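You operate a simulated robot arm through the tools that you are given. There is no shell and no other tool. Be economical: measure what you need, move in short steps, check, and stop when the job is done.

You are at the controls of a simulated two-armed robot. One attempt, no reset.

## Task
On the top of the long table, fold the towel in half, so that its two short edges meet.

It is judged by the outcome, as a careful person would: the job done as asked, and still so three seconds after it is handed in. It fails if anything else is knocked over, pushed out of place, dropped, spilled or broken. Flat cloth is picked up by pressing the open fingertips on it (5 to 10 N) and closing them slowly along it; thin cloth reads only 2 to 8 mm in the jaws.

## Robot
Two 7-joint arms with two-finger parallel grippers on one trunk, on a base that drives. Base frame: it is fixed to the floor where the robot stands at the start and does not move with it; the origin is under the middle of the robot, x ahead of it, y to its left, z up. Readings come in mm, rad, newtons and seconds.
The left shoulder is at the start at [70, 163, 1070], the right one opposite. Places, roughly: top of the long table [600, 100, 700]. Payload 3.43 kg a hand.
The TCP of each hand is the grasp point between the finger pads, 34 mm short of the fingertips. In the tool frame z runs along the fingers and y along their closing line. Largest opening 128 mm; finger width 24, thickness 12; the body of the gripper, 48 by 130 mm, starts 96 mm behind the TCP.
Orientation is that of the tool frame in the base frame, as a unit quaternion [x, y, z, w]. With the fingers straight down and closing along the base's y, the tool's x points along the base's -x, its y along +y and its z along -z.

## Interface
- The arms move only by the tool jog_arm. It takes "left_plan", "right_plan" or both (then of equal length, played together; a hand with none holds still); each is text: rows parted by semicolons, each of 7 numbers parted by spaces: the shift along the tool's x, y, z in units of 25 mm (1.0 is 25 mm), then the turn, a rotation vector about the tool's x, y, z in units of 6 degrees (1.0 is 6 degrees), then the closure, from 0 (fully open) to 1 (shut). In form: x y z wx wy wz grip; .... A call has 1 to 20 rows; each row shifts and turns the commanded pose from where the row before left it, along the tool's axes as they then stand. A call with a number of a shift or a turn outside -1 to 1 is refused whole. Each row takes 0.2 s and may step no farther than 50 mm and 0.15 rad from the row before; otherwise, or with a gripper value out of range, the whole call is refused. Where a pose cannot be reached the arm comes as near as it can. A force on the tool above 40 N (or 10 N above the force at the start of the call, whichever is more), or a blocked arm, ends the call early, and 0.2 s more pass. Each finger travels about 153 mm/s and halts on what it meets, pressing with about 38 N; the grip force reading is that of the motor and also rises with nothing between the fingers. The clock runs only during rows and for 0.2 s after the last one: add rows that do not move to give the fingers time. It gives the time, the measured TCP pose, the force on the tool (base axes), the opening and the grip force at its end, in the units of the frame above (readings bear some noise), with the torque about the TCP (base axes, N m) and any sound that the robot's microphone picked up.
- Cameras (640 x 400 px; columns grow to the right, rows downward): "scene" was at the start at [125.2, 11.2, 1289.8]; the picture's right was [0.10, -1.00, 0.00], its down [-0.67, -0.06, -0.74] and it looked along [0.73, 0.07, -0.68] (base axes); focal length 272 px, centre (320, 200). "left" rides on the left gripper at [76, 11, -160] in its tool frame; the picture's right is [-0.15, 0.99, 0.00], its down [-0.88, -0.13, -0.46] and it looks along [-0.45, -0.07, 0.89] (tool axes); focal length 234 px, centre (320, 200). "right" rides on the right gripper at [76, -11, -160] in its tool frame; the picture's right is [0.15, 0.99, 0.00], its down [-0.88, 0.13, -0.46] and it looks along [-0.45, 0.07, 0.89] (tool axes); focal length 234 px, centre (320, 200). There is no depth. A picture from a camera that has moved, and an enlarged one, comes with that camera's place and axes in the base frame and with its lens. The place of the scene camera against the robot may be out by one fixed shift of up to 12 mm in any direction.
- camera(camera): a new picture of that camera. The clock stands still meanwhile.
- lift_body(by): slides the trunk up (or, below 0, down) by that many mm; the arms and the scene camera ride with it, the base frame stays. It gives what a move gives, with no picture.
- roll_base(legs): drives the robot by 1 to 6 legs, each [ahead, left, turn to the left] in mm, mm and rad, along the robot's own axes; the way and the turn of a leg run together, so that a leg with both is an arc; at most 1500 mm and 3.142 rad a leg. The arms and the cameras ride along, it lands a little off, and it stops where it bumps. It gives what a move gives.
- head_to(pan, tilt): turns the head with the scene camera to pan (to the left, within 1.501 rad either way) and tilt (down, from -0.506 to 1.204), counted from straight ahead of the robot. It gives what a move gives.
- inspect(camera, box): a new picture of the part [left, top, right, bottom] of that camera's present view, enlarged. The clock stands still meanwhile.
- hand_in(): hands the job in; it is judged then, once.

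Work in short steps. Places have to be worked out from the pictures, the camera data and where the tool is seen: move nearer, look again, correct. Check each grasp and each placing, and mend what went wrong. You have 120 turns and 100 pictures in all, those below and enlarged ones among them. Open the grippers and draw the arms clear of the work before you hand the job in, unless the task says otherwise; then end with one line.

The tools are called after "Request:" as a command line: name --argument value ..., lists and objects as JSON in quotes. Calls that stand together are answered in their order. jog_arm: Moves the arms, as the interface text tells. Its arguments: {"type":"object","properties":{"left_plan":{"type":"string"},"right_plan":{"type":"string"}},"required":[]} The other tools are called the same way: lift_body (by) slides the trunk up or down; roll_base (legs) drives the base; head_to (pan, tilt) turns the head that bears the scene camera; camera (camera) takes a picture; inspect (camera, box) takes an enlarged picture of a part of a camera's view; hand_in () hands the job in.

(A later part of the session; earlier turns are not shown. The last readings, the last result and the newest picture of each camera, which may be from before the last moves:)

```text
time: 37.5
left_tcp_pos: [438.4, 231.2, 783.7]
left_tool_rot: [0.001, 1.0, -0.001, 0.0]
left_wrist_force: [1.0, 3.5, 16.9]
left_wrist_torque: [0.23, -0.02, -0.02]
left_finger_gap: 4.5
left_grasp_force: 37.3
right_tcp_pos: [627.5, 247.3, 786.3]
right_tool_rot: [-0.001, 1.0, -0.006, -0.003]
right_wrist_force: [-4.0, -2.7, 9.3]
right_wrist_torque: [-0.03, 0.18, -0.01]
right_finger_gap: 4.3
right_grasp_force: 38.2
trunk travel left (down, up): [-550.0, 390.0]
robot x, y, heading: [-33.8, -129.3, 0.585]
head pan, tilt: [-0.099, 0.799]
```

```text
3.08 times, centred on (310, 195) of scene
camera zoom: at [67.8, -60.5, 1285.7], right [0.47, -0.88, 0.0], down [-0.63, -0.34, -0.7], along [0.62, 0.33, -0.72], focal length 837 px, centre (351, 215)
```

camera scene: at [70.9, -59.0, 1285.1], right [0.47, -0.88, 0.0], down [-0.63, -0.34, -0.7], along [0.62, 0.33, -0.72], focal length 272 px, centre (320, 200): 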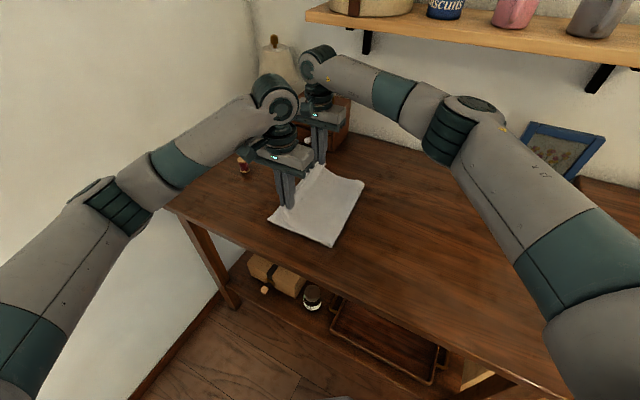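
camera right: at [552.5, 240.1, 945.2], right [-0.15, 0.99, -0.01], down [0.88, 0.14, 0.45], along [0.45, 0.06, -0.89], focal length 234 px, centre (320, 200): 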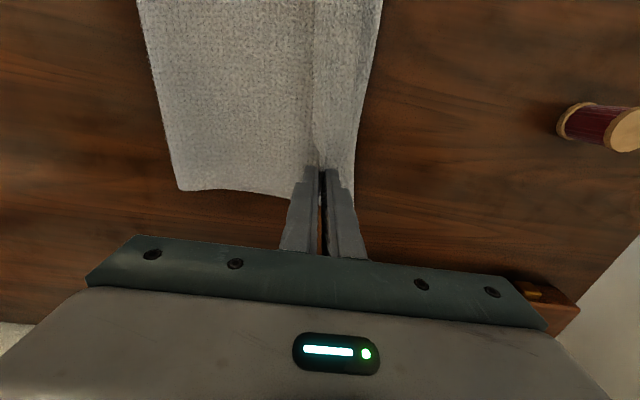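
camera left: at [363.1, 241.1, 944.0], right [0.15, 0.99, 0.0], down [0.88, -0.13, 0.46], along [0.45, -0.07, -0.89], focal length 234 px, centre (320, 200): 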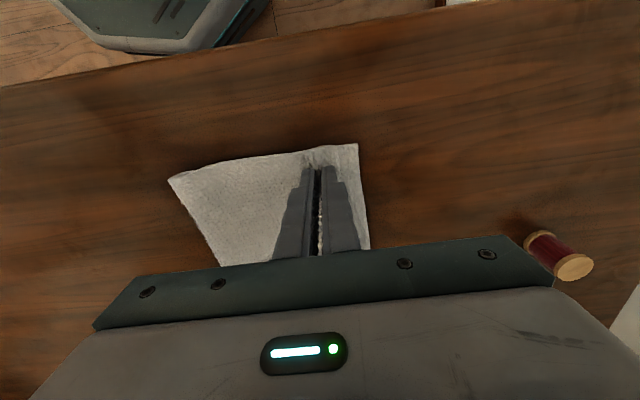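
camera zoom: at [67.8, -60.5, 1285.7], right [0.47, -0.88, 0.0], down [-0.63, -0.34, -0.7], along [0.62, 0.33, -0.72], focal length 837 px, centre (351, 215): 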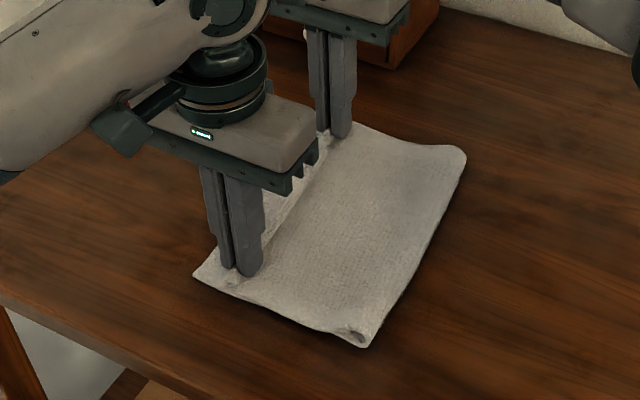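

The layers are down and the edges nearly coincide. I ease the pressure, open slowly so the pinch spreads flat, then lift.

Request:
jog_arm --left_plan "0 0 -0.08 0 0 0 1;0 0 0 0 0 0 0.96;0 0 0 0 0 0 0.92;0 0 0 0 0 0 0.88;0 0 0 0 0 0 0.84;0 0 0 0 0 0 0.8;0 0 0 0 0 0 0.76;0 0 -0.2 0 0 0 0.74;0 0 -0.6 0 0 0 0.7;0 0 -0.8 0 0 0 0.7;0 0 0 0 0 0 0.7" --right_plan "0 0 -0.05 0 0 0 1;0 0 0 0 0 0 0.96;0 0 0 0 0 0 0.92;0 0 0 0 0 0 0.88;0 0 0 0 0 0 0.84;0 0 0 0 0 0 0.8;0 0 0 0 0 0 0.76;0 0 -0.2 0 0 0 0.74;0 0 -0.6 0 0 0 0.7;0 0 -0.6 0 0 0 0.7;0 0 0 0 0 0 0.7"

Request:
camera --camera "left"

Request:
camera --camera "right"

Request:
inspect --camera "scene" --box '[220, 130, 400, 260]'

```text
time: 40.0
left_tcp_pos: [440.6, 232.6, 823.4]
left_tool_rot: [0.001, 1.0, -0.002, -0.003]
left_wrist_force: [0.1, 0.5, 0.4]
left_wrist_torque: [0.01, 0.02, 0.02]
left_finger_gap: 38.6
left_grasp_force: 0.1
right_tcp_pos: [629.0, 250.3, 820.5]
right_tool_rot: [-0.001, 1.0, -0.008, -0.004]
right_wrist_force: [0.3, -0.2, -0.9]
right_wrist_torque: [-0.04, 0.0, 0.01]
right_finger_gap: 38.8
right_grasp_force: 0.2
trunk travel left (down, up): [-550.0, 390.0]
robot x, y, heading: [-32.6, -125.0, 0.585]
head pan, tilt: [-0.099, 0.799]
```

```text
69 pictures are left
camera left: at [365.7, 242.7, 982.9], right [0.15, 0.99, 0.0], down [0.88, -0.13, 0.45], along [0.45, -0.07, -0.89], focal length 234 px, centre (320, 200)
```

left: 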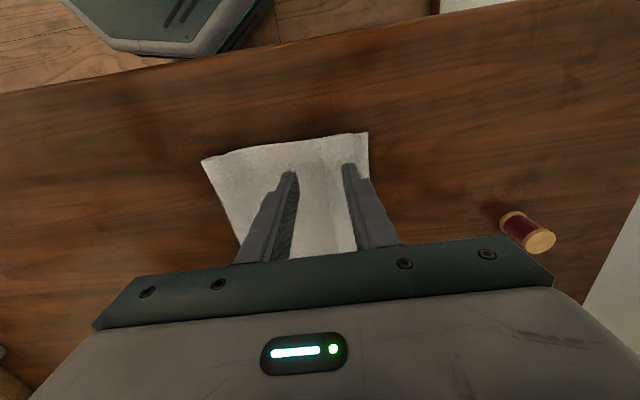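

```text
68 pictures are left
camera right: at [554.3, 243.2, 979.6], right [-0.15, 0.99, -0.01], down [0.88, 0.14, 0.45], along [0.44, 0.06, -0.89], focal length 234 px, centre (320, 200)
```

right: 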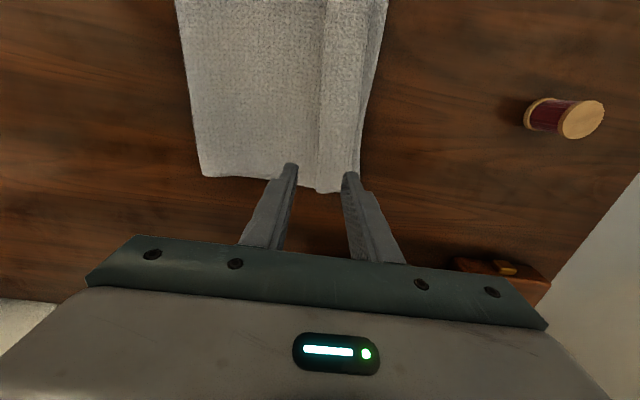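

```text
3.08 times, centred on (310, 195) of scene
camera zoom: at [71.1, -58.6, 1285.0], right [0.47, -0.88, 0.0], down [-0.63, -0.34, -0.7], along [0.62, 0.33, -0.72], focal length 837 px, centre (351, 215)
```

zoom: 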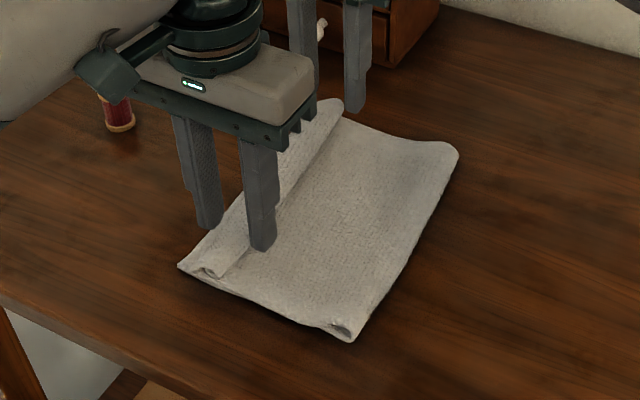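

The release is clean, but a ridge shows near the edge. I withdraw the hands upward and toward the right to look closely.

Request:
jog_arm --left_plan "0.5 -0.5 -1 0 0 0 0.7;0.8 -0.8 -1 0 0 0 0.7;1 -1 -0.5 0 0 0 0.7;1 -1 0 0 0 0 0.7;0.8 -1 0 0 0 0 0.7;0 -1 0 0 0 0 0.7;0 -1 0 0 0 0 0.7" --right_plan "0 -0.8 -0.3 0 0 0 0.7;0 -1 0 0 0 0 0.7;0 -1 0 0 0 0 0.7;0 -1 0 0 0 0 0.7;0 -1 0 0 0 0 0.7;0 -1 0 0 0 0 0.7;0 -1 0 0 0 0 0.7"

Request:
inspect --camera "scene" --box '[220, 130, 400, 260]'

Request:
camera --camera "left"

Request:
camera --camera "right"

```text
time: 41.5
left_tcp_pos: [338.6, 73.2, 888.8]
left_tool_rot: [0.001, 1.0, -0.001, -0.003]
left_wrist_force: [1.2, 0.1, 0.7]
left_wrist_torque: [0.03, -0.01, 0.0]
left_finger_gap: 38.5
left_grasp_force: 0.1
right_tcp_pos: [629.6, 78.9, 830.8]
right_tool_rot: [-0.001, 1.0, -0.006, -0.005]
right_wrist_force: [0.3, 0.4, -0.7]
right_wrist_torque: [0.03, 0.0, 0.0]
right_finger_gap: 38.2
right_grasp_force: 0.0
trunk travel left (down, up): [-550.0, 390.0]
robot x, y, heading: [-35.2, -127.6, 0.589]
head pan, tilt: [-0.099, 0.799]
```

```text
3.08 times, centred on (310, 195) of scene
camera zoom: at [71.1, -60.6, 1285.2], right [0.47, -0.88, 0.0], down [-0.63, -0.34, -0.7], along [0.62, 0.33, -0.72], focal length 837 px, centre (351, 215)
```

zoom: 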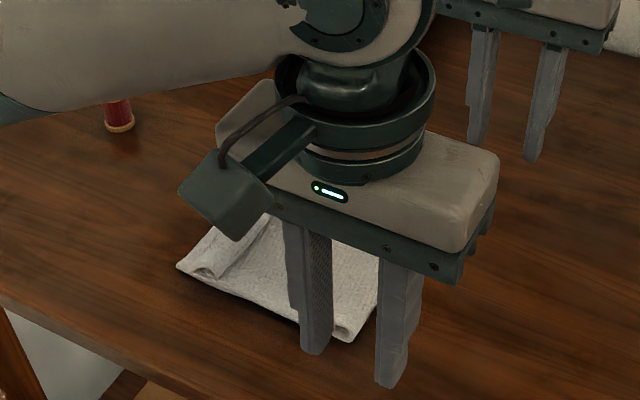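

```text
65 pictures are left
camera left: at [263.6, 82.7, 1047.2], right [0.15, 0.99, 0.0], down [0.88, -0.13, 0.45], along [0.45, -0.07, -0.89], focal length 234 px, centre (320, 200)
```

left: 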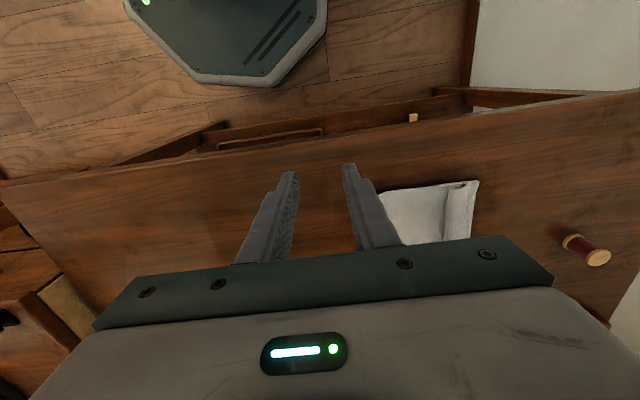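

```text
64 pictures are left
camera right: at [555.4, 70.6, 990.1], right [-0.15, 0.99, -0.01], down [0.88, 0.14, 0.45], along [0.44, 0.06, -0.89], focal length 234 px, centre (320, 200)
```

right: 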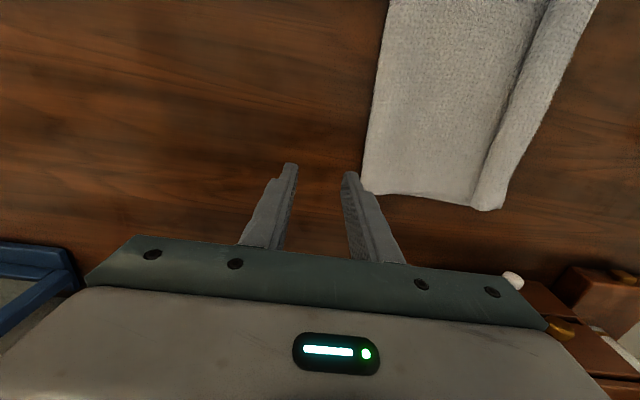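

The left hand blocks the head camera, so I move it aside to the left, off the line of sight.

Request:
jog_arm --left_plan "0.3 1 -0.4 0 0 0 0.7;0.3 1 -0.4 0 0 0 0.7;0.3 1 -0.4 0 0 0 0.7;0 1 -0.4 0 0 0 0.7;0 1 0 0 0 0 0.7;0 1 0 0 0 0 0.7;0 1 0 0 0 0 0.7;0 1 0 0 0 0 0.7;0 1 0 0 0 0 0.7;0 1 0 0 0 0 0.7"

Request:
inspect --camera "scene" --box '[240, 140, 380, 250]'

Request:
camera --camera "left"

```text
time: 43.8
left_tcp_pos: [313.9, 327.1, 924.7]
left_tool_rot: [0.0, 1.0, -0.002, -0.003]
left_wrist_force: [-0.1, 0.4, 0.1]
left_wrist_torque: [0.0, -0.02, 0.0]
left_finger_gap: 38.2
left_grasp_force: 0.0
right_tcp_pos: [630.5, 80.3, 831.9]
right_tool_rot: [-0.001, 1.0, -0.007, -0.005]
right_wrist_force: [0.0, 0.4, 0.4]
right_wrist_torque: [-0.02, 0.0, 0.01]
right_finger_gap: 38.3
right_grasp_force: 0.2
trunk travel left (down, up): [-550.0, 390.0]
robot x, y, heading: [-33.1, -130.1, 0.59]
head pan, tilt: [-0.099, 0.799]
```

```text
3.64 times, centred on (310, 195) of scene
camera zoom: at [70.4, -58.2, 1285.1], right [0.47, -0.88, 0.0], down [-0.63, -0.34, -0.7], along [0.62, 0.33, -0.72], focal length 989 px, centre (356, 218)
```

zoom: 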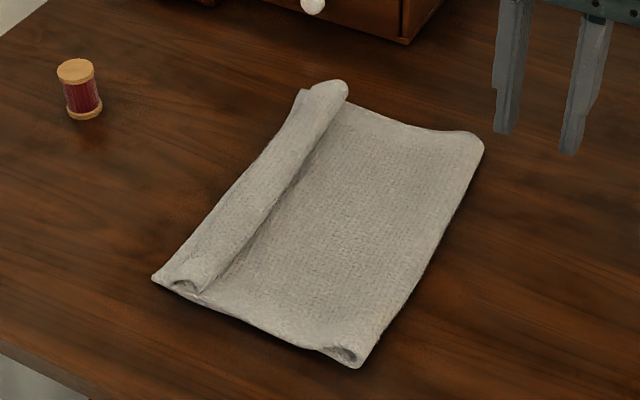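

```text
62 pictures are left
camera left: at [239.4, 336.8, 1085.8], right [0.15, 0.99, 0.0], down [0.88, -0.13, 0.45], along [0.45, -0.07, -0.89], focal length 234 px, centre (320, 200)
```

left: 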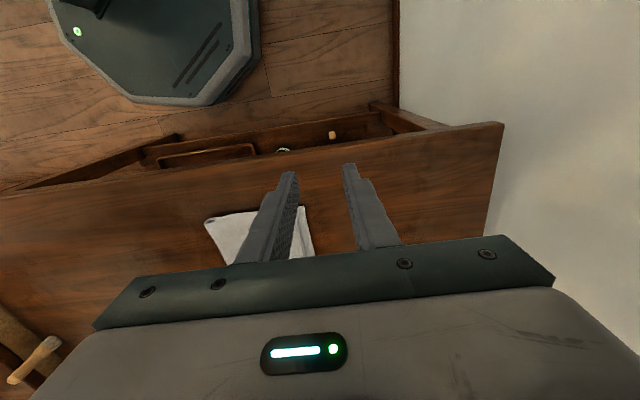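

A raised roll remains near the left edge. I zoom in on it to see whether the hem is tucked under.

Request:
inspect --camera "scene" --box '[260, 190, 324, 230]'

Request:
inspect --camera "scene" --box '[280, 150, 344, 190]'

```text
10.00 times, centred on (292, 210) of scene
camera zoom: at [70.4, -58.2, 1285.1], right [0.47, -0.88, 0.0], down [-0.63, -0.34, -0.7], along [0.62, 0.33, -0.72], focal length 2719 px, centre (600, 100)
```

zoom: 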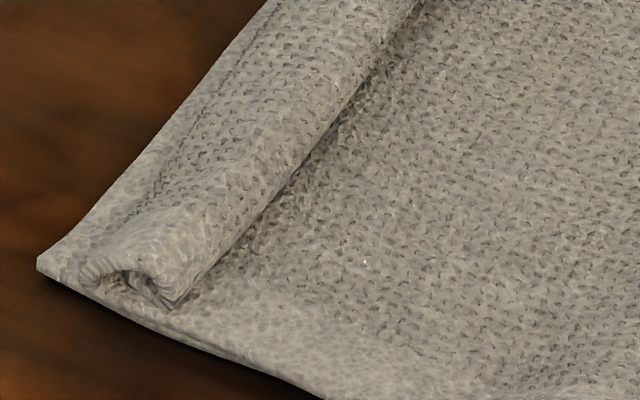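

```text
10.00 times, centred on (312, 170) of scene
camera zoom: at [70.4, -58.2, 1285.1], right [0.47, -0.88, 0.0], down [-0.63, -0.34, -0.7], along [0.62, 0.33, -0.72], focal length 2719 px, centre (400, 500)
```

zoom: 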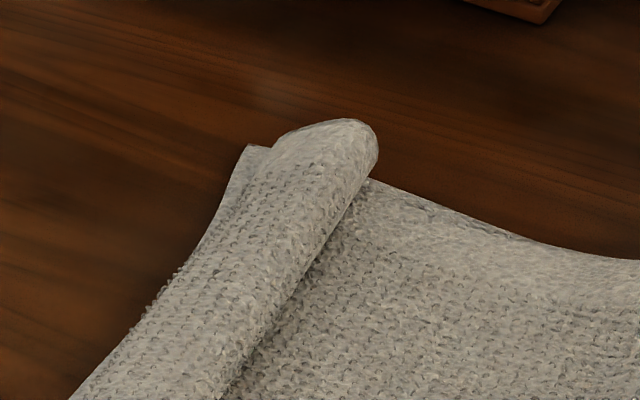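

The edges nearly meet, but the pinch left a roll along about y=253 (near) to 269 (far). I'll press it flat with closed fingertips, which should push the free hem out to the edge.

Request:
jog_arm --left_plan "-0.75 -0.36 0 0 0 0 1;-0.75 -0.36 0 0 0 0 1;-0.75 -0.36 0 0 0 0 1;-0.75 -0.36 0.5 0 0 0 1;-0.75 -0.36 0.8 0 0 0 1;-0.75 -0.36 0.8 0 0 0 1;-0.75 -0.36 0.8 0 0 0 1;-0.75 -0.36 0.8 0 0 0 1;0 0 0.7 0 0 0 1;0 0 0 0 0 0 1" --right_plan "0 0.93 0 0 0 0 1;0 0.93 0 0 0 0 1;0 0.93 0 0 0 0 1;0 0.93 0 0 0 0 1;0 0.93 0 0 0 0 1;0 0.93 0 0 0 0 1;0 0.93 0 0 0 0 1;0 0.93 0 0 0 0 1;0 0 0.6 0 0 0 1;0 0 0 0 0 0 1"

Request:
camera --camera "left"

Request:
camera --camera "right"

```text
time: 46.0
left_tcp_pos: [464.4, 253.6, 818.0]
left_tool_rot: [0.001, 1.0, 0.0, -0.001]
left_wrist_force: [0.1, 0.0, 0.2]
left_wrist_torque: [0.0, -0.01, 0.04]
left_finger_gap: 0.0
left_grasp_force: 33.4
right_tcp_pos: [627.7, 264.2, 812.7]
right_tool_rot: [0.0, 1.0, -0.006, -0.003]
right_wrist_force: [-0.3, -0.2, 0.3]
right_wrist_torque: [0.01, -0.01, 0.0]
right_finger_gap: 0.2
right_grasp_force: 32.7
trunk travel left (down, up): [-550.0, 390.0]
robot x, y, heading: [-33.9, -131.2, 0.592]
head pan, tilt: [-0.099, 0.799]
```

```text
59 pictures are left
camera left: at [389.5, 264.3, 977.6], right [0.15, 0.99, 0.0], down [0.88, -0.13, 0.45], along [0.45, -0.07, -0.89], focal length 234 px, centre (320, 200)
```

left: 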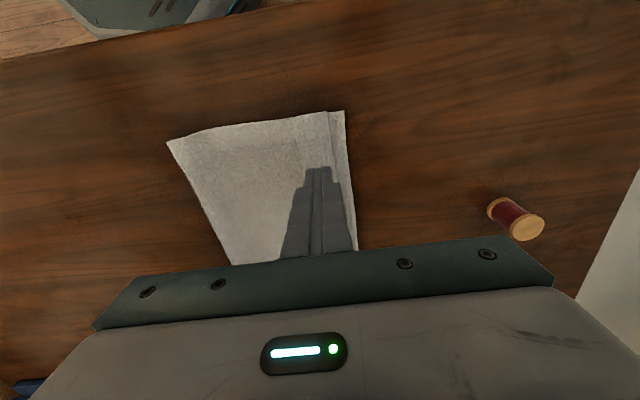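

```text
58 pictures are left
camera right: at [553.3, 256.8, 972.0], right [-0.15, 0.99, -0.01], down [0.88, 0.14, 0.45], along [0.44, 0.06, -0.89], focal length 234 px, centre (320, 200)
```

right: 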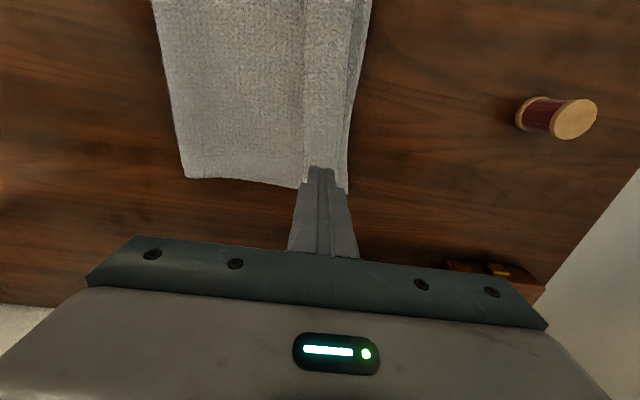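

Request:
inspect --camera "left" --box '[250, 90, 378, 170]'

Request:
inspect --camera "right" --box '[270, 90, 398, 200]'

```text
5.00 times, centred on (314, 130) of left
camera zoom: at [389.5, 264.3, 977.6], right [0.15, 0.99, 0.0], down [0.88, -0.13, 0.45], along [0.45, -0.07, -0.89], focal length 1171 px, centre (350, 550)
```

zoom: 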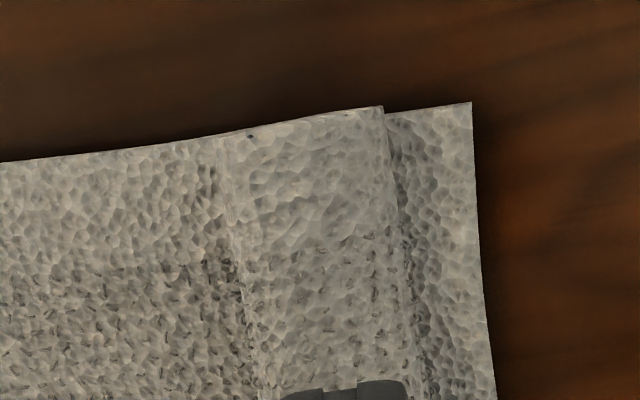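

```text
3.64 times, centred on (334, 145) of right
camera zoom: at [553.3, 256.8, 972.0], right [-0.15, 0.99, -0.01], down [0.88, 0.14, 0.45], along [0.44, 0.06, -0.89], focal length 852 px, centre (269, 400)
```

zoom: 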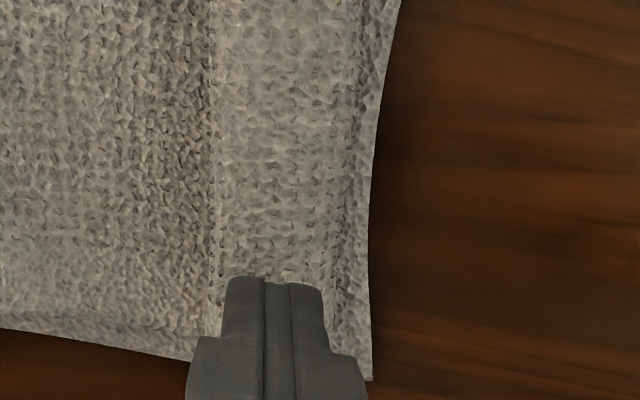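

The zoom shows the hem actually folded back on top: its free edge is at y≈236–251 and the crease at y≈267–287. I'll place closed fingertips just right of the free edge, barely touching, and sweep left to flip the hem open.

Request:
jog_arm --left_plan "0 -0.75 0 0 0 0 1;0 -0.75 0 0 0 0 1;0 0 0.6 0 0 0 1;0 0 0.5 0 0 0 1;0 0 0.1 0 0 0 1;0 0 0 0 0 0 1" --right_plan "0 -0.7 0 0 0 0 1;0 -0.7 0 0 0 0 1;0 0 0.5 0 0 0 1;0 0 0.4 0 0 0 1;0 0 0.1 0 0 0 1;0 0 0 0 0 0 1"

Request:
camera --camera "left"

Request:
camera --camera "right"

```text
time: 47.4
left_tcp_pos: [465.3, 214.5, 786.8]
left_tool_rot: [0.0, 1.0, -0.001, -0.002]
left_wrist_force: [-0.6, -0.4, -0.6]
left_wrist_torque: [0.02, 0.0, 0.0]
left_finger_gap: 0.0
left_grasp_force: 32.5
right_tcp_pos: [629.1, 229.6, 787.9]
right_tool_rot: [-0.001, 1.0, -0.006, -0.005]
right_wrist_force: [-1.0, -0.6, -0.3]
right_wrist_torque: [-0.03, -0.01, -0.01]
right_finger_gap: 0.0
right_grasp_force: 33.3
trunk travel left (down, up): [-550.0, 390.0]
robot x, y, heading: [-33.8, -130.7, 0.589]
head pan, tilt: [-0.099, 0.799]
```

```text
55 pictures are left
camera left: at [390.1, 225.1, 946.0], right [0.15, 0.99, 0.0], down [0.88, -0.13, 0.45], along [0.45, -0.07, -0.89], focal length 234 px, centre (320, 200)
```

left: 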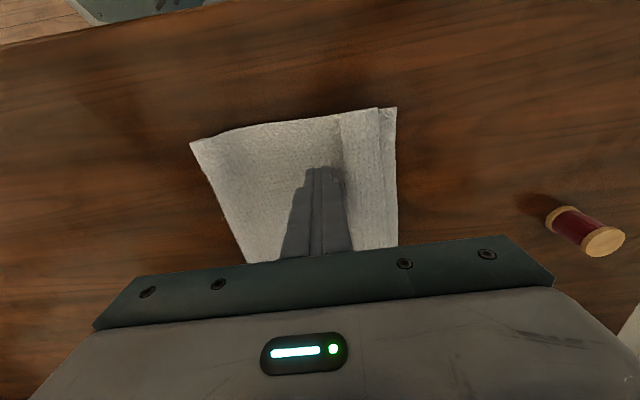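

```text
54 pictures are left
camera right: at [554.3, 221.2, 947.2], right [-0.15, 0.99, -0.01], down [0.88, 0.14, 0.45], along [0.44, 0.06, -0.89], focal length 234 px, centre (320, 200)
```

right: 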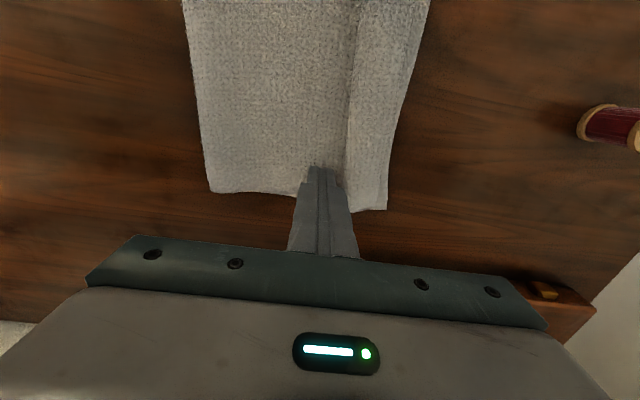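

The fingertips are just right of the flap. I lower 3 mm and sweep left, rising slightly midway so the flap stands up and turns over.

Request:
jog_arm --left_plan "0 0 0.12 0 0 0 1;0 0.3 0 0 0 0 1;0 0.3 0 0 0 0 1;0 0.3 0 0 0 0 1;0 0.3 0 0 0 0 1;0 0.3 -0.1 0 0 0 1;0 0.3 -0.2 0 0 0 1;0 0 0 0 0 0 1" --right_plan "0 0 0.12 0 0 0 1;0 0.3 0 0 0 0 1;0 0.3 0 0 0 0 1;0 0.3 0 0 0 0 1;0 0.3 0 0 0 0 1;0 0.3 -0.1 0 0 0 1;0 0.3 -0.2 0 0 0 1;0 0 0 0 0 0 1"

Request:
camera --camera "left"

Request:
camera --camera "right"

Request:
inspect --camera "scene" --box '[240, 140, 380, 250]'

```text
time: 49.1
left_tcp_pos: [465.6, 260.1, 791.3]
left_tool_rot: [0.0, 1.0, -0.002, -0.003]
left_wrist_force: [-0.1, 0.4, -1.1]
left_wrist_torque: [-0.01, -0.01, -0.01]
left_finger_gap: 0.2
left_grasp_force: 32.9
right_tcp_pos: [628.8, 274.9, 791.3]
right_tool_rot: [-0.001, 1.0, -0.006, -0.005]
right_wrist_force: [-1.0, -0.5, 0.2]
right_wrist_torque: [-0.03, -0.01, 0.01]
right_finger_gap: 0.0
right_grasp_force: 33.2
trunk travel left (down, up): [-550.0, 390.0]
robot x, y, heading: [-31.0, -130.2, 0.586]
head pan, tilt: [-0.099, 0.799]
```

```text
53 pictures are left
camera left: at [390.3, 269.8, 950.7], right [0.15, 0.99, 0.0], down [0.88, -0.13, 0.45], along [0.45, -0.07, -0.89], focal length 234 px, centre (320, 200)
```

left: 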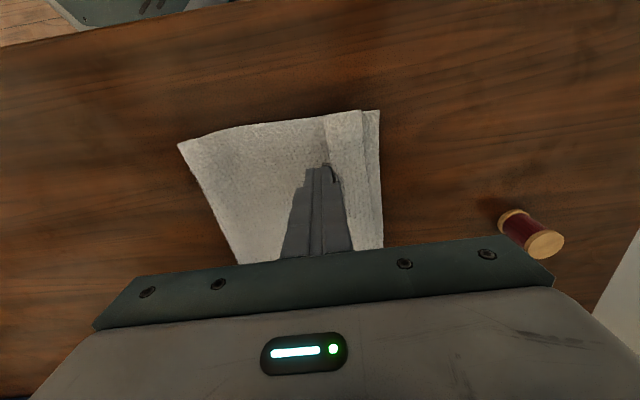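

```text
52 pictures are left
camera right: at [554.4, 267.2, 950.6], right [-0.15, 0.99, -0.01], down [0.88, 0.14, 0.45], along [0.44, 0.06, -0.89], focal length 234 px, centre (320, 200)
```

right: 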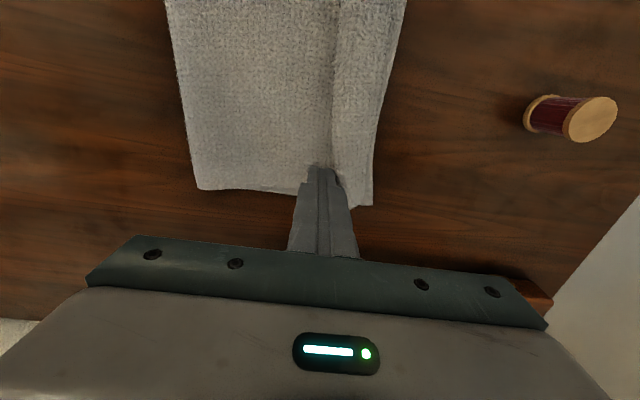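

```text
3.64 times, centred on (310, 195) of scene
camera zoom: at [71.1, -59.1, 1285.1], right [0.47, -0.88, 0.0], down [-0.63, -0.34, -0.7], along [0.62, 0.33, -0.72], focal length 989 px, centre (356, 218)
```

zoom: 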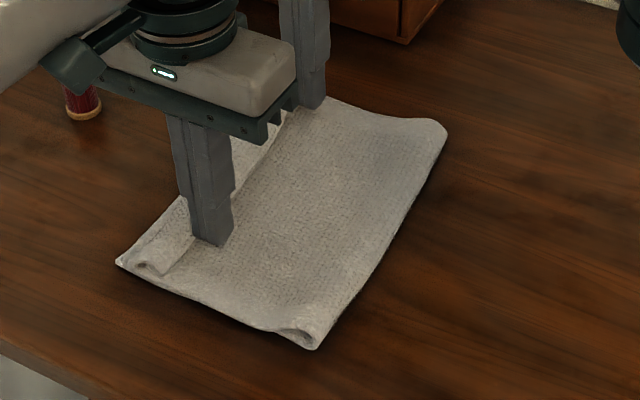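

The light push slid the whole towel instead of flipping the hem. I'll hold the towel down with the left hand right of the flap, and sweep with the right hand only.

Request:
jog_arm --left_plan "0 -0.6 -0.1 0 0 0 1;0 0 0.2 0 0 0 1;0 0 0.15 0 0 0 1;0 0 0.1 0 0 0 1;0 0 0 0 0 0 1" --right_plan "0 -0.4 -0.1 0 0 0 1;0.8 0 0 0 0 0 1;0 0 0 0 0 0 1;0 0 0 0 0 0 1;0 0 0 0 0 0 1"

```text
time: 50.4
left_tcp_pos: [466.4, 243.5, 783.2]
left_tool_rot: [0.0, 1.0, -0.001, -0.003]
left_wrist_force: [0.1, -0.2, 1.3]
left_wrist_torque: [0.03, -0.01, 0.01]
left_finger_gap: 0.0
left_grasp_force: 32.8
right_tcp_pos: [608.7, 266.2, 794.0]
right_tool_rot: [-0.001, 1.0, -0.005, -0.004]
right_wrist_force: [0.3, -0.9, 0.7]
right_wrist_torque: [0.0, 0.05, -0.02]
right_finger_gap: 0.0
right_grasp_force: 33.1
trunk travel left (down, up): [-550.0, 390.0]
robot x, y, heading: [-34.7, -128.8, 0.584]
head pan, tilt: [-0.099, 0.799]
```

Request:
jog_arm --left_plan "0 0 0.1 0 0 0 1;0 0 0.06 0 0 0 1;0 0 0 0 0 0 1" --right_plan "0 0 0.25 0 0 0 1;0 0 0.1 0 0 0 1;0 0 0 0 0 0 1"

```text
time: 51.1
left_tcp_pos: [464.7, 244.7, 780.3]
left_tool_rot: [0.0, 1.0, -0.001, -0.001]
left_wrist_force: [1.8, 3.3, 15.1]
left_wrist_torque: [0.16, -0.09, 0.0]
left_finger_gap: 0.1
left_grasp_force: 33.0
right_tcp_pos: [607.7, 264.8, 786.7]
right_tool_rot: [-0.001, 1.0, -0.006, -0.003]
right_wrist_force: [-0.4, -0.6, 0.1]
right_wrist_torque: [0.0, -0.01, -0.01]
right_finger_gap: 0.0
right_grasp_force: 33.0
trunk travel left (down, up): [-550.0, 390.0]
robot x, y, heading: [-36.6, -128.6, 0.591]
head pan, tilt: [-0.099, 0.799]
```

The left hand holds with 15 N. Now the right hand lowers 3 mm more and sweeps left.

Request:
jog_arm --right_plan "0 0 0.1 0 0 0 1;0 0.3 0 0 0 0 1;0 0.3 0 0 0 0 1;0 0.3 0 0 0 0 1;0 0.3 0 0 0 0 1;0 0.3 0 0 0 0 1;0 0 0 0 0 0 1"

Request:
camera --camera "right"

Request:
camera --camera "left"

```text
time: 52.8
left_tcp_pos: [465.8, 244.1, 778.4]
left_tool_rot: [0.0, 1.0, 0.0, -0.002]
left_wrist_force: [4.6, 3.9, 21.1]
left_wrist_torque: [0.17, -0.19, 0.0]
left_finger_gap: 0.0
left_grasp_force: 32.9
right_tcp_pos: [608.7, 301.1, 783.9]
right_tool_rot: [0.0, 1.0, -0.006, -0.003]
right_wrist_force: [-0.5, -0.8, 1.2]
right_wrist_torque: [-0.03, 0.03, -0.03]
right_finger_gap: 0.1
right_grasp_force: 33.0
trunk travel left (down, up): [-550.0, 390.0]
robot x, y, heading: [-37.2, -130.5, 0.592]
head pan, tilt: [-0.099, 0.799]
```

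```text
50 pictures are left
camera right: at [533.3, 293.5, 942.7], right [-0.15, 0.99, -0.01], down [0.88, 0.14, 0.45], along [0.44, 0.06, -0.89], focal length 234 px, centre (320, 200)
```

right: 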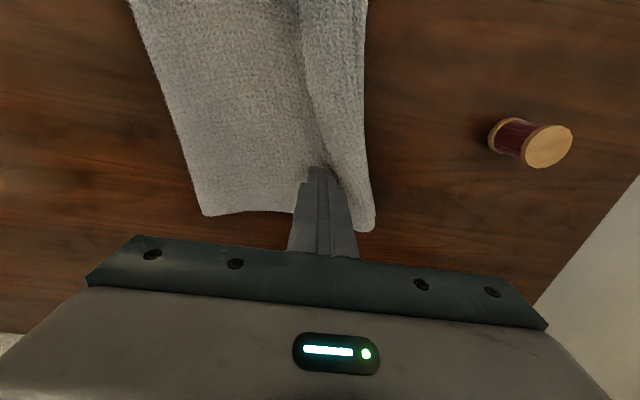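

```text
49 pictures are left
camera left: at [389.3, 254.2, 938.9], right [0.15, 0.99, 0.0], down [0.88, -0.13, 0.45], along [0.45, -0.07, -0.89], focal length 234 px, centre (320, 200)
```

left: 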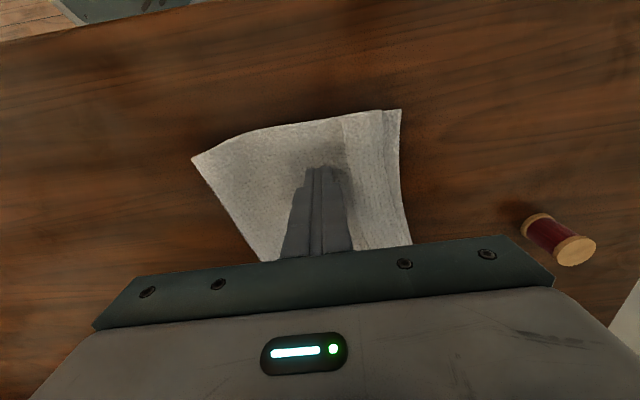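

Sweeping only skews the towel. I'll instead pinch the folded-back hem itself by closing along its length, so I lift both hands, spread them, and rotate the wrists 90°.

Request:
jog_arm --left_plan "0 0 -0.8 0 0 0 0.6;0.4 0 -0.8 0 0 0 0.6;0.4 0 0 0 0 -1 0.6;0 0 0 0 0 -1 0.6;0 0 0 0 0 -1 0.6;0 0 0 0 0 -1 0.6;0 0 0 0 0 -1 0.6;0 0 0 0 0 -1 0.6;0 0 0 0 0 -1 0.6;0 0 0 0 0 -1 0.6;0 0 0 0 0 -1 0.6;0 0 0 0 0 -1 0.6;0 0 0 0 0 -1 0.6;0 0 0 0 0 -1 0.6;0 0 0 0 0 -1 0.6;0 0 0 0 0 -1 0.6;0 0 0 0 0 -1 0.6;0 0 0 0 0 0 0.6" --right_plan "0 -0.4 -0.8 0 0 0 0.6;-0.7 -0.4 -0.6 0 0 0 0.6;-0.7 0 0 0 0 -1 0.6;0 0 0 0 0 -1 0.6;0 0 0 0 0 -1 0.6;0 0 0 0 0 -1 0.6;0 0 0 0 0 -1 0.6;0 0 0 0 0 -1 0.6;0 0 0 0 0 -1 0.6;0 0 0 0 0 -1 0.6;0 0 0 0 0 -1 0.6;0 0 0 0 0 -1 0.6;0 0 0 0 0 -1 0.6;0 0 0 0 0 -1 0.6;0 0 0 0 0 -1 0.6;0 0 0 0 0 -1 0.6;0 0 0 0 0 -1 0.6;0 0 0 0 0 0 0.6"

Request:
camera --camera "left"

Request:
camera --camera "right"

Request:
camera --camera "scene"

```text
time: 56.5
left_tcp_pos: [444.0, 246.2, 817.7]
left_tool_rot: [0.708, -0.706, 0.0, 0.002]
left_wrist_force: [0.3, 0.5, 0.2]
left_wrist_torque: [-0.02, -0.04, -0.01]
left_finger_gap: 51.4
left_grasp_force: 0.1
right_tcp_pos: [640.1, 262.0, 808.1]
right_tool_rot: [-0.544, 0.839, -0.003, -0.006]
right_wrist_force: [-0.3, 0.8, -1.2]
right_wrist_torque: [-0.05, -0.01, 0.02]
right_finger_gap: 51.2
right_grasp_force: 0.1
right hand out of reach, approached as far as the arm can: row 13, 14, 15, 16, 17
trunk travel left (down, up): [-550.0, 390.0]
robot x, y, heading: [-35.8, -130.8, 0.586]
head pan, tilt: [-0.099, 0.799]
```

```text
48 pictures are left
camera left: at [434.3, 169.7, 977.6], right [-0.99, 0.14, 0.0], down [0.13, 0.88, 0.45], along [0.06, 0.45, -0.89], focal length 234 px, centre (320, 200)
```

left: 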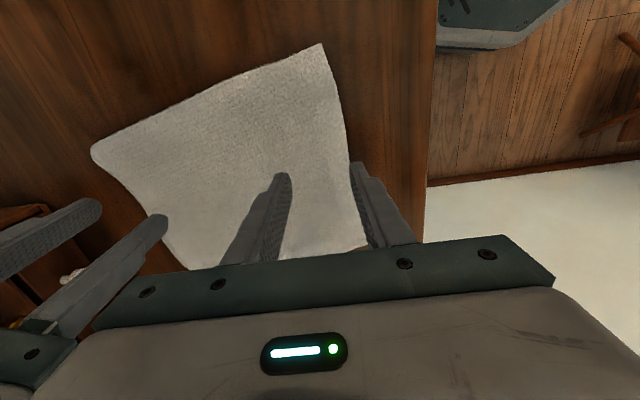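

```text
47 pictures are left
camera right: at [619.4, 190.9, 967.0], right [-0.96, 0.27, 0.0], down [0.24, 0.86, 0.44], along [0.12, 0.43, -0.9], focal length 234 px, centre (320, 200)
```

right: 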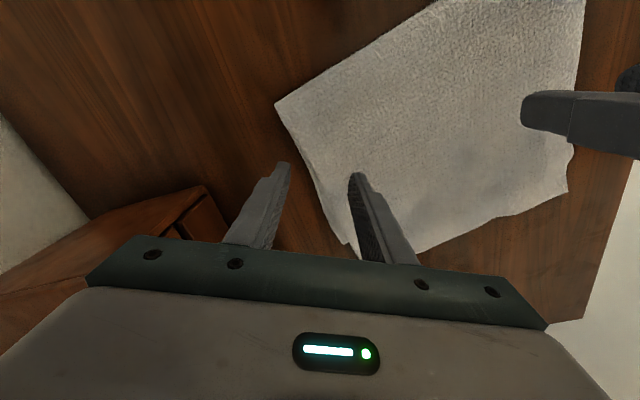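

```text
46 pictures are left
camera scene: at [69.7, -57.5, 1285.2], right [0.47, -0.88, 0.0], down [-0.63, -0.34, -0.7], along [0.62, 0.33, -0.72], focal length 272 px, centre (320, 200)
```

scene: 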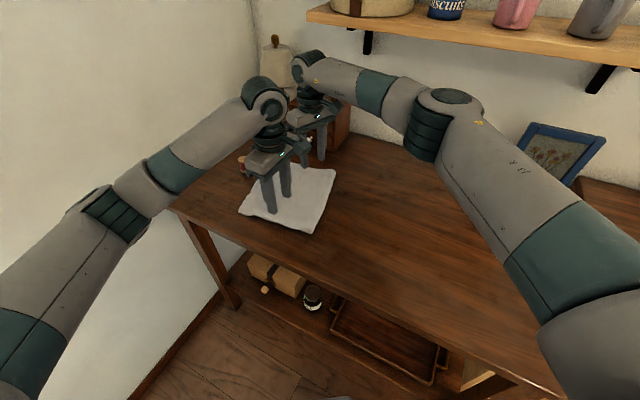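

Request:
inspect --camera "scene" --box '[220, 140, 348, 240]'

Request:
inspect --camera "right" --box '[260, 60, 600, 270]'

```text
4.00 times, centred on (284, 190) of scene
camera zoom: at [69.7, -57.5, 1285.2], right [0.47, -0.88, 0.0], down [-0.63, -0.34, -0.7], along [0.62, 0.33, -0.72], focal length 1088 px, centre (464, 240)
```

zoom: 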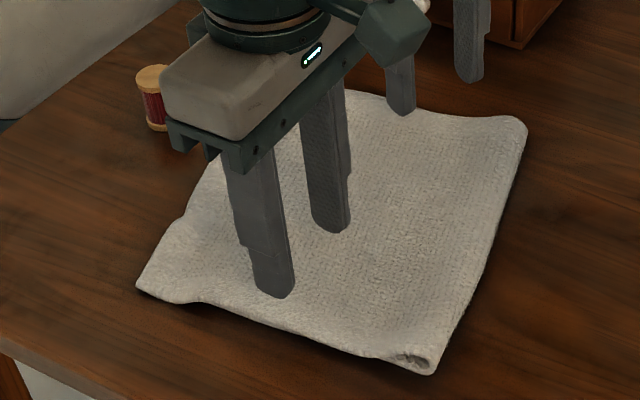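

```text
1.88 times, centred on (430, 165) of right
camera zoom: at [619.4, 190.9, 967.0], right [-0.96, 0.27, 0.0], down [0.24, 0.86, 0.44], along [0.12, 0.43, -0.9], focal length 441 px, centre (113, 266)
```

zoom: 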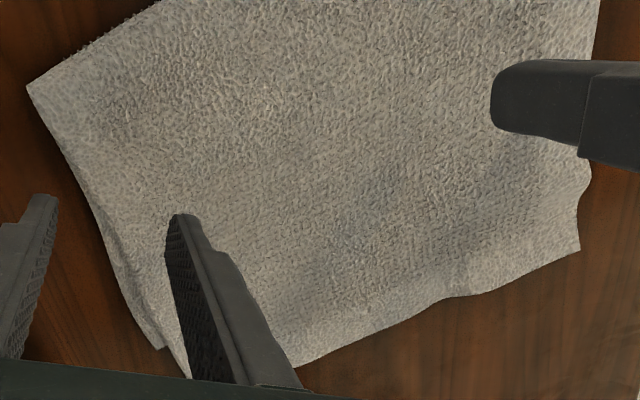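

The hem flap now appears to have unfolded. I move the hands away to see the whole towel.

Request:
jog_arm --left_plan "0 0 -0.8 0 0 0 0.6;0 0.8 -0.8 0 0 0 0.6;0 1 -0.8 0 0 0 0.6;0 1 0 0 0 0 0.6;-0.5 1 0 0 0 0 0.6;-1 1 0 0 0 0 0.6;-1 0 0 0 0 0 0.6;-1 0 0 0 0 0 0.6" --right_plan "0 0 -0.6 0 0 0 0.6;1 0 0 0 0 0 0.6;1 0 0 0 0 0 0.6;1 0 0 0 0 0 0.6;1 0 0 0 0 0 0.6;1 0 0 0 0 0 0.6;1 0 0 0 0 0 0.6;1 0 0 0 0 0 0.6"

Request:
inspect --camera "scene" --box '[220, 140, 348, 240]'

Request:
camera --camera "right"

```text
time: 58.4
left_tcp_pos: [325.5, 333.7, 878.6]
left_tool_rot: [-0.707, 0.708, 0.0, -0.003]
left_wrist_force: [-0.4, 0.3, 0.4]
left_wrist_torque: [-0.02, -0.03, -0.03]
left_finger_gap: 51.2
left_grasp_force: 0.0
right_tcp_pos: [568.6, 99.1, 823.4]
right_tool_rot: [-0.545, 0.838, -0.004, -0.006]
right_wrist_force: [-0.5, 0.4, 0.3]
right_wrist_torque: [-0.02, -0.04, 0.03]
right_finger_gap: 51.2
right_grasp_force: 0.0
trunk travel left (down, up): [-550.0, 390.0]
robot x, y, heading: [-34.5, -126.0, 0.588]
head pan, tilt: [-0.099, 0.799]
```

```text
4.00 times, centred on (284, 190) of scene
camera zoom: at [70.2, -59.1, 1285.2], right [0.47, -0.88, 0.0], down [-0.63, -0.34, -0.7], along [0.62, 0.33, -0.72], focal length 1088 px, centre (464, 240)
```

zoom: 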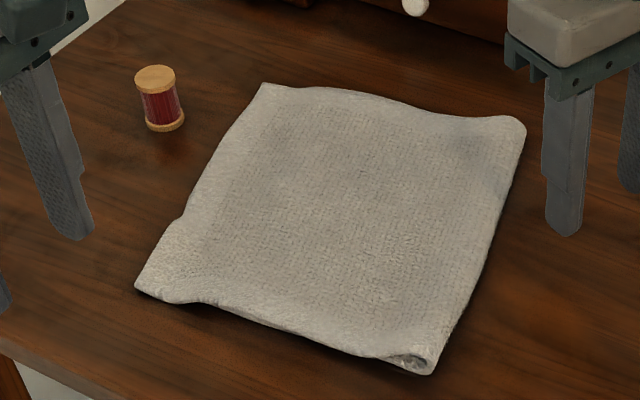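

```text
42 pictures are left
camera right: at [549.2, 29.1, 983.2], right [-0.96, 0.27, 0.0], down [0.24, 0.86, 0.44], along [0.11, 0.43, -0.9], focal length 234 px, centre (320, 200)
```

right: 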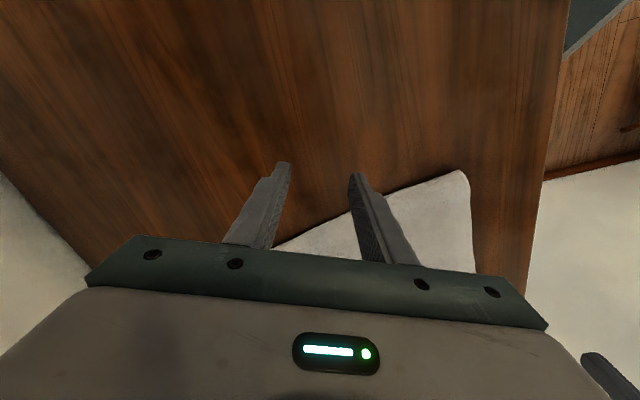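

The hem is now unfolded and flat. I zoom in on the left edge to see how the two short edges align.

Request:
inspect --camera "scene" --box '[242, 175, 306, 220]'

Request:
inspect --camera "scene" --box '[256, 150, 320, 195]'

Request:
camera --camera "left"

```text
8.89 times, centred on (274, 198) of scene
camera zoom: at [70.2, -59.1, 1285.2], right [0.47, -0.88, 0.0], down [-0.63, -0.34, -0.7], along [0.62, 0.33, -0.72], focal length 2417 px, centre (729, 222)
```

zoom: 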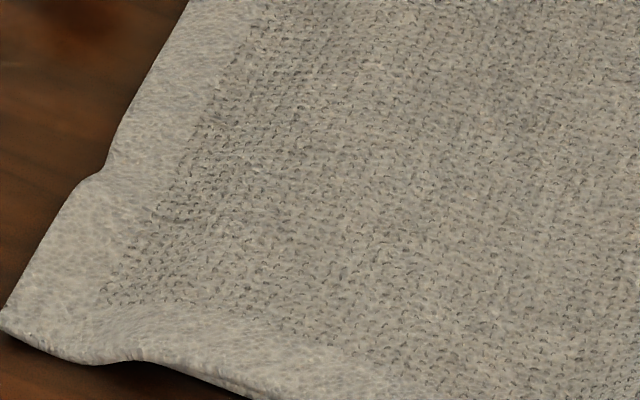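

```text
8.89 times, centred on (288, 172) of scene
camera zoom: at [70.2, -59.1, 1285.2], right [0.47, -0.88, 0.0], down [-0.63, -0.34, -0.7], along [0.62, 0.33, -0.72], focal length 2417 px, centre (604, 444)
```

zoom: 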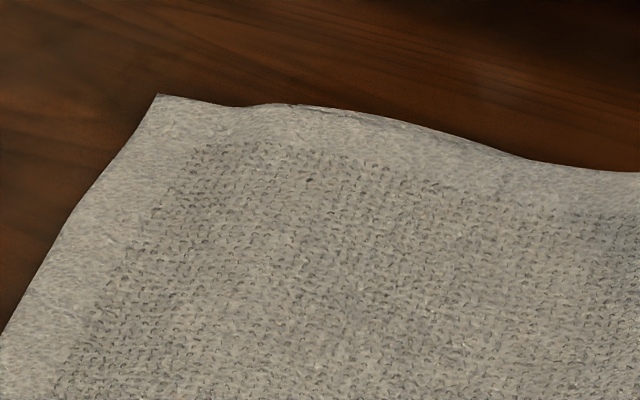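

```text
39 pictures are left
camera left: at [314.4, 257.1, 1037.6], right [-0.99, 0.15, 0.0], down [0.13, 0.88, 0.45], along [0.06, 0.45, -0.89], focal length 234 px, centre (320, 200)
```

left: 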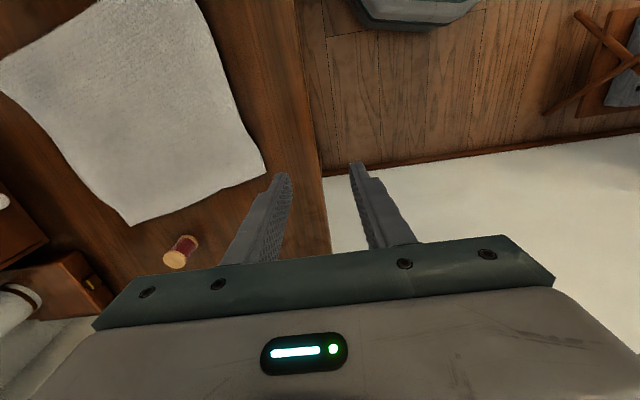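

The hem is open, but the upper layer overshoots the lower edge, which I judge to be ~40 mm inside. I'll regrip the hem, peel it back, find the lower edge and lay it properly. First I drive about 120 mm left for reach, with the left hand drawn in.

Request:
jog_arm --left_plan "0.8 0 -0.6 0 0 0 0.7;0.8 0 0 0 0 0 0.7;0.8 0 0 0 0 0 0.7;0.8 0 0 0 0 0 0.7"

Request:
roll_base --legs '[[66, 100, 0]]'

Request:
jog_arm --left_plan "0 0 0 0 0 1 0.75;0 0 0 0 0 1 0.75;0 0 0 0 0 1 0.75;0 0 0 0 0 1 0.75;0 0 0 0 0 1 0.75;0 0 0 0 0 1 0.75;0 0 0 0 0 1 0.75;0 0 0 0 0 1 0.75;0 0 0 0 0 1 0.75;0 0 0 0 0 1 0.75;0 0 0 0 0 1 0.75;0 0 0 0 0 1 0.75;0 0 0 0 0 1 0.75;0 0 0 0 0 0.2 0.75" --right_plan "0 0 0 0 0 1 0.75;0 0 0 0 0 1 0.75;0 0 0 0 0 1 0.75;0 0 0 0 0 1 0.75;0 0 0 0 0 1 0.75;0 0 0 0 0 1 0.75;0 0 0 0 0 1 0.75;0 0 0 0 0 1 0.75;0 0 0 0 0 1 0.75;0 0 0 0 0 0.2 0.75;0 0 0 0 0 0 0.75;0 0 0 0 0 0 0.75;0 0 0 0 0 0 0.75;0 0 0 0 0 0 0.75"

Request:
camera --camera "scene"

```text
time: 59.4
left_tcp_pos: [327.2, 252.5, 894.6]
left_tool_rot: [-0.707, 0.707, 0.001, -0.002]
left_wrist_force: [-0.2, -0.2, 0.7]
left_wrist_torque: [0.03, -0.01, -0.01]
left_finger_gap: 38.5
left_grasp_force: 0.0
right_tcp_pos: [569.9, 99.5, 823.7]
right_tool_rot: [-0.546, 0.838, -0.003, -0.006]
right_wrist_force: [0.5, -0.2, 0.4]
right_wrist_torque: [-0.02, 0.03, 0.02]
right_finger_gap: 51.3
right_grasp_force: 0.0
trunk travel left (down, up): [-550.0, 390.0]
robot x, y, heading: [-33.4, -123.8, 0.587]
head pan, tilt: [-0.099, 0.799]
```

```text
time: 60.6
left_tcp_pos: [325.2, 355.5, 891.0]
left_tool_rot: [-0.706, 0.709, 0.001, -0.007]
left_wrist_force: [-0.8, -1.1, -0.7]
left_wrist_torque: [-0.01, 0.01, 0.04]
left_finger_gap: 38.5
left_grasp_force: 0.0
right_tcp_pos: [565.8, 209.2, 824.1]
right_tool_rot: [-0.548, 0.837, -0.001, -0.006]
right_wrist_force: [-0.4, -0.6, 0.1]
right_wrist_torque: [0.0, -0.02, -0.04]
right_finger_gap: 51.1
right_grasp_force: 0.0
trunk travel left (down, up): [-550.0, 390.0]
robot x, y, heading: [-34.8, -16.7, 0.591]
head pan, tilt: [-0.099, 0.799]
stopped in leg 1: the robot was blocked; the commanded pose is now the measured one
```

```text
time: 63.6
left_tcp_pos: [325.4, 351.5, 887.2]
left_tool_rot: [-0.091, 0.996, -0.004, -0.008]
left_wrist_force: [-0.8, 0.4, 0.0]
left_wrist_torque: [-0.01, 0.0, 0.04]
left_finger_gap: 31.8
left_grasp_force: 0.0
right_tcp_pos: [567.1, 206.5, 823.5]
right_tool_rot: [-0.097, 0.995, -0.002, -0.005]
right_wrist_force: [0.2, 0.0, 0.5]
right_wrist_torque: [0.01, -0.01, -0.04]
right_finger_gap: 32.3
right_grasp_force: 0.1
trunk travel left (down, up): [-550.0, 390.0]
robot x, y, heading: [-37.3, -14.9, 0.593]
head pan, tilt: [-0.099, 0.799]
```

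```text
38 pictures are left
camera scene: at [71.3, 43.1, 1285.2], right [0.47, -0.88, -0.01], down [-0.63, -0.33, -0.7], along [0.61, 0.33, -0.72], focal length 272 px, centre (320, 200)
```

scene: 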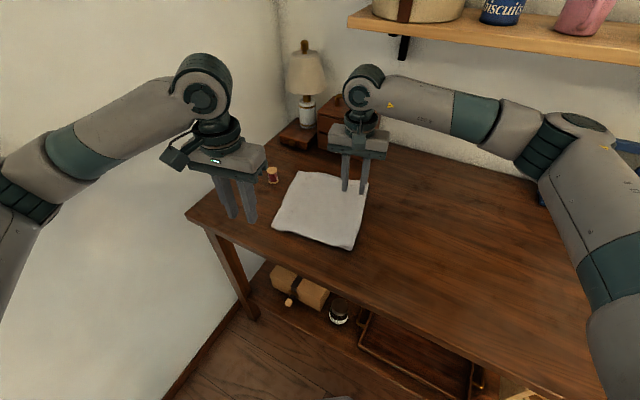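

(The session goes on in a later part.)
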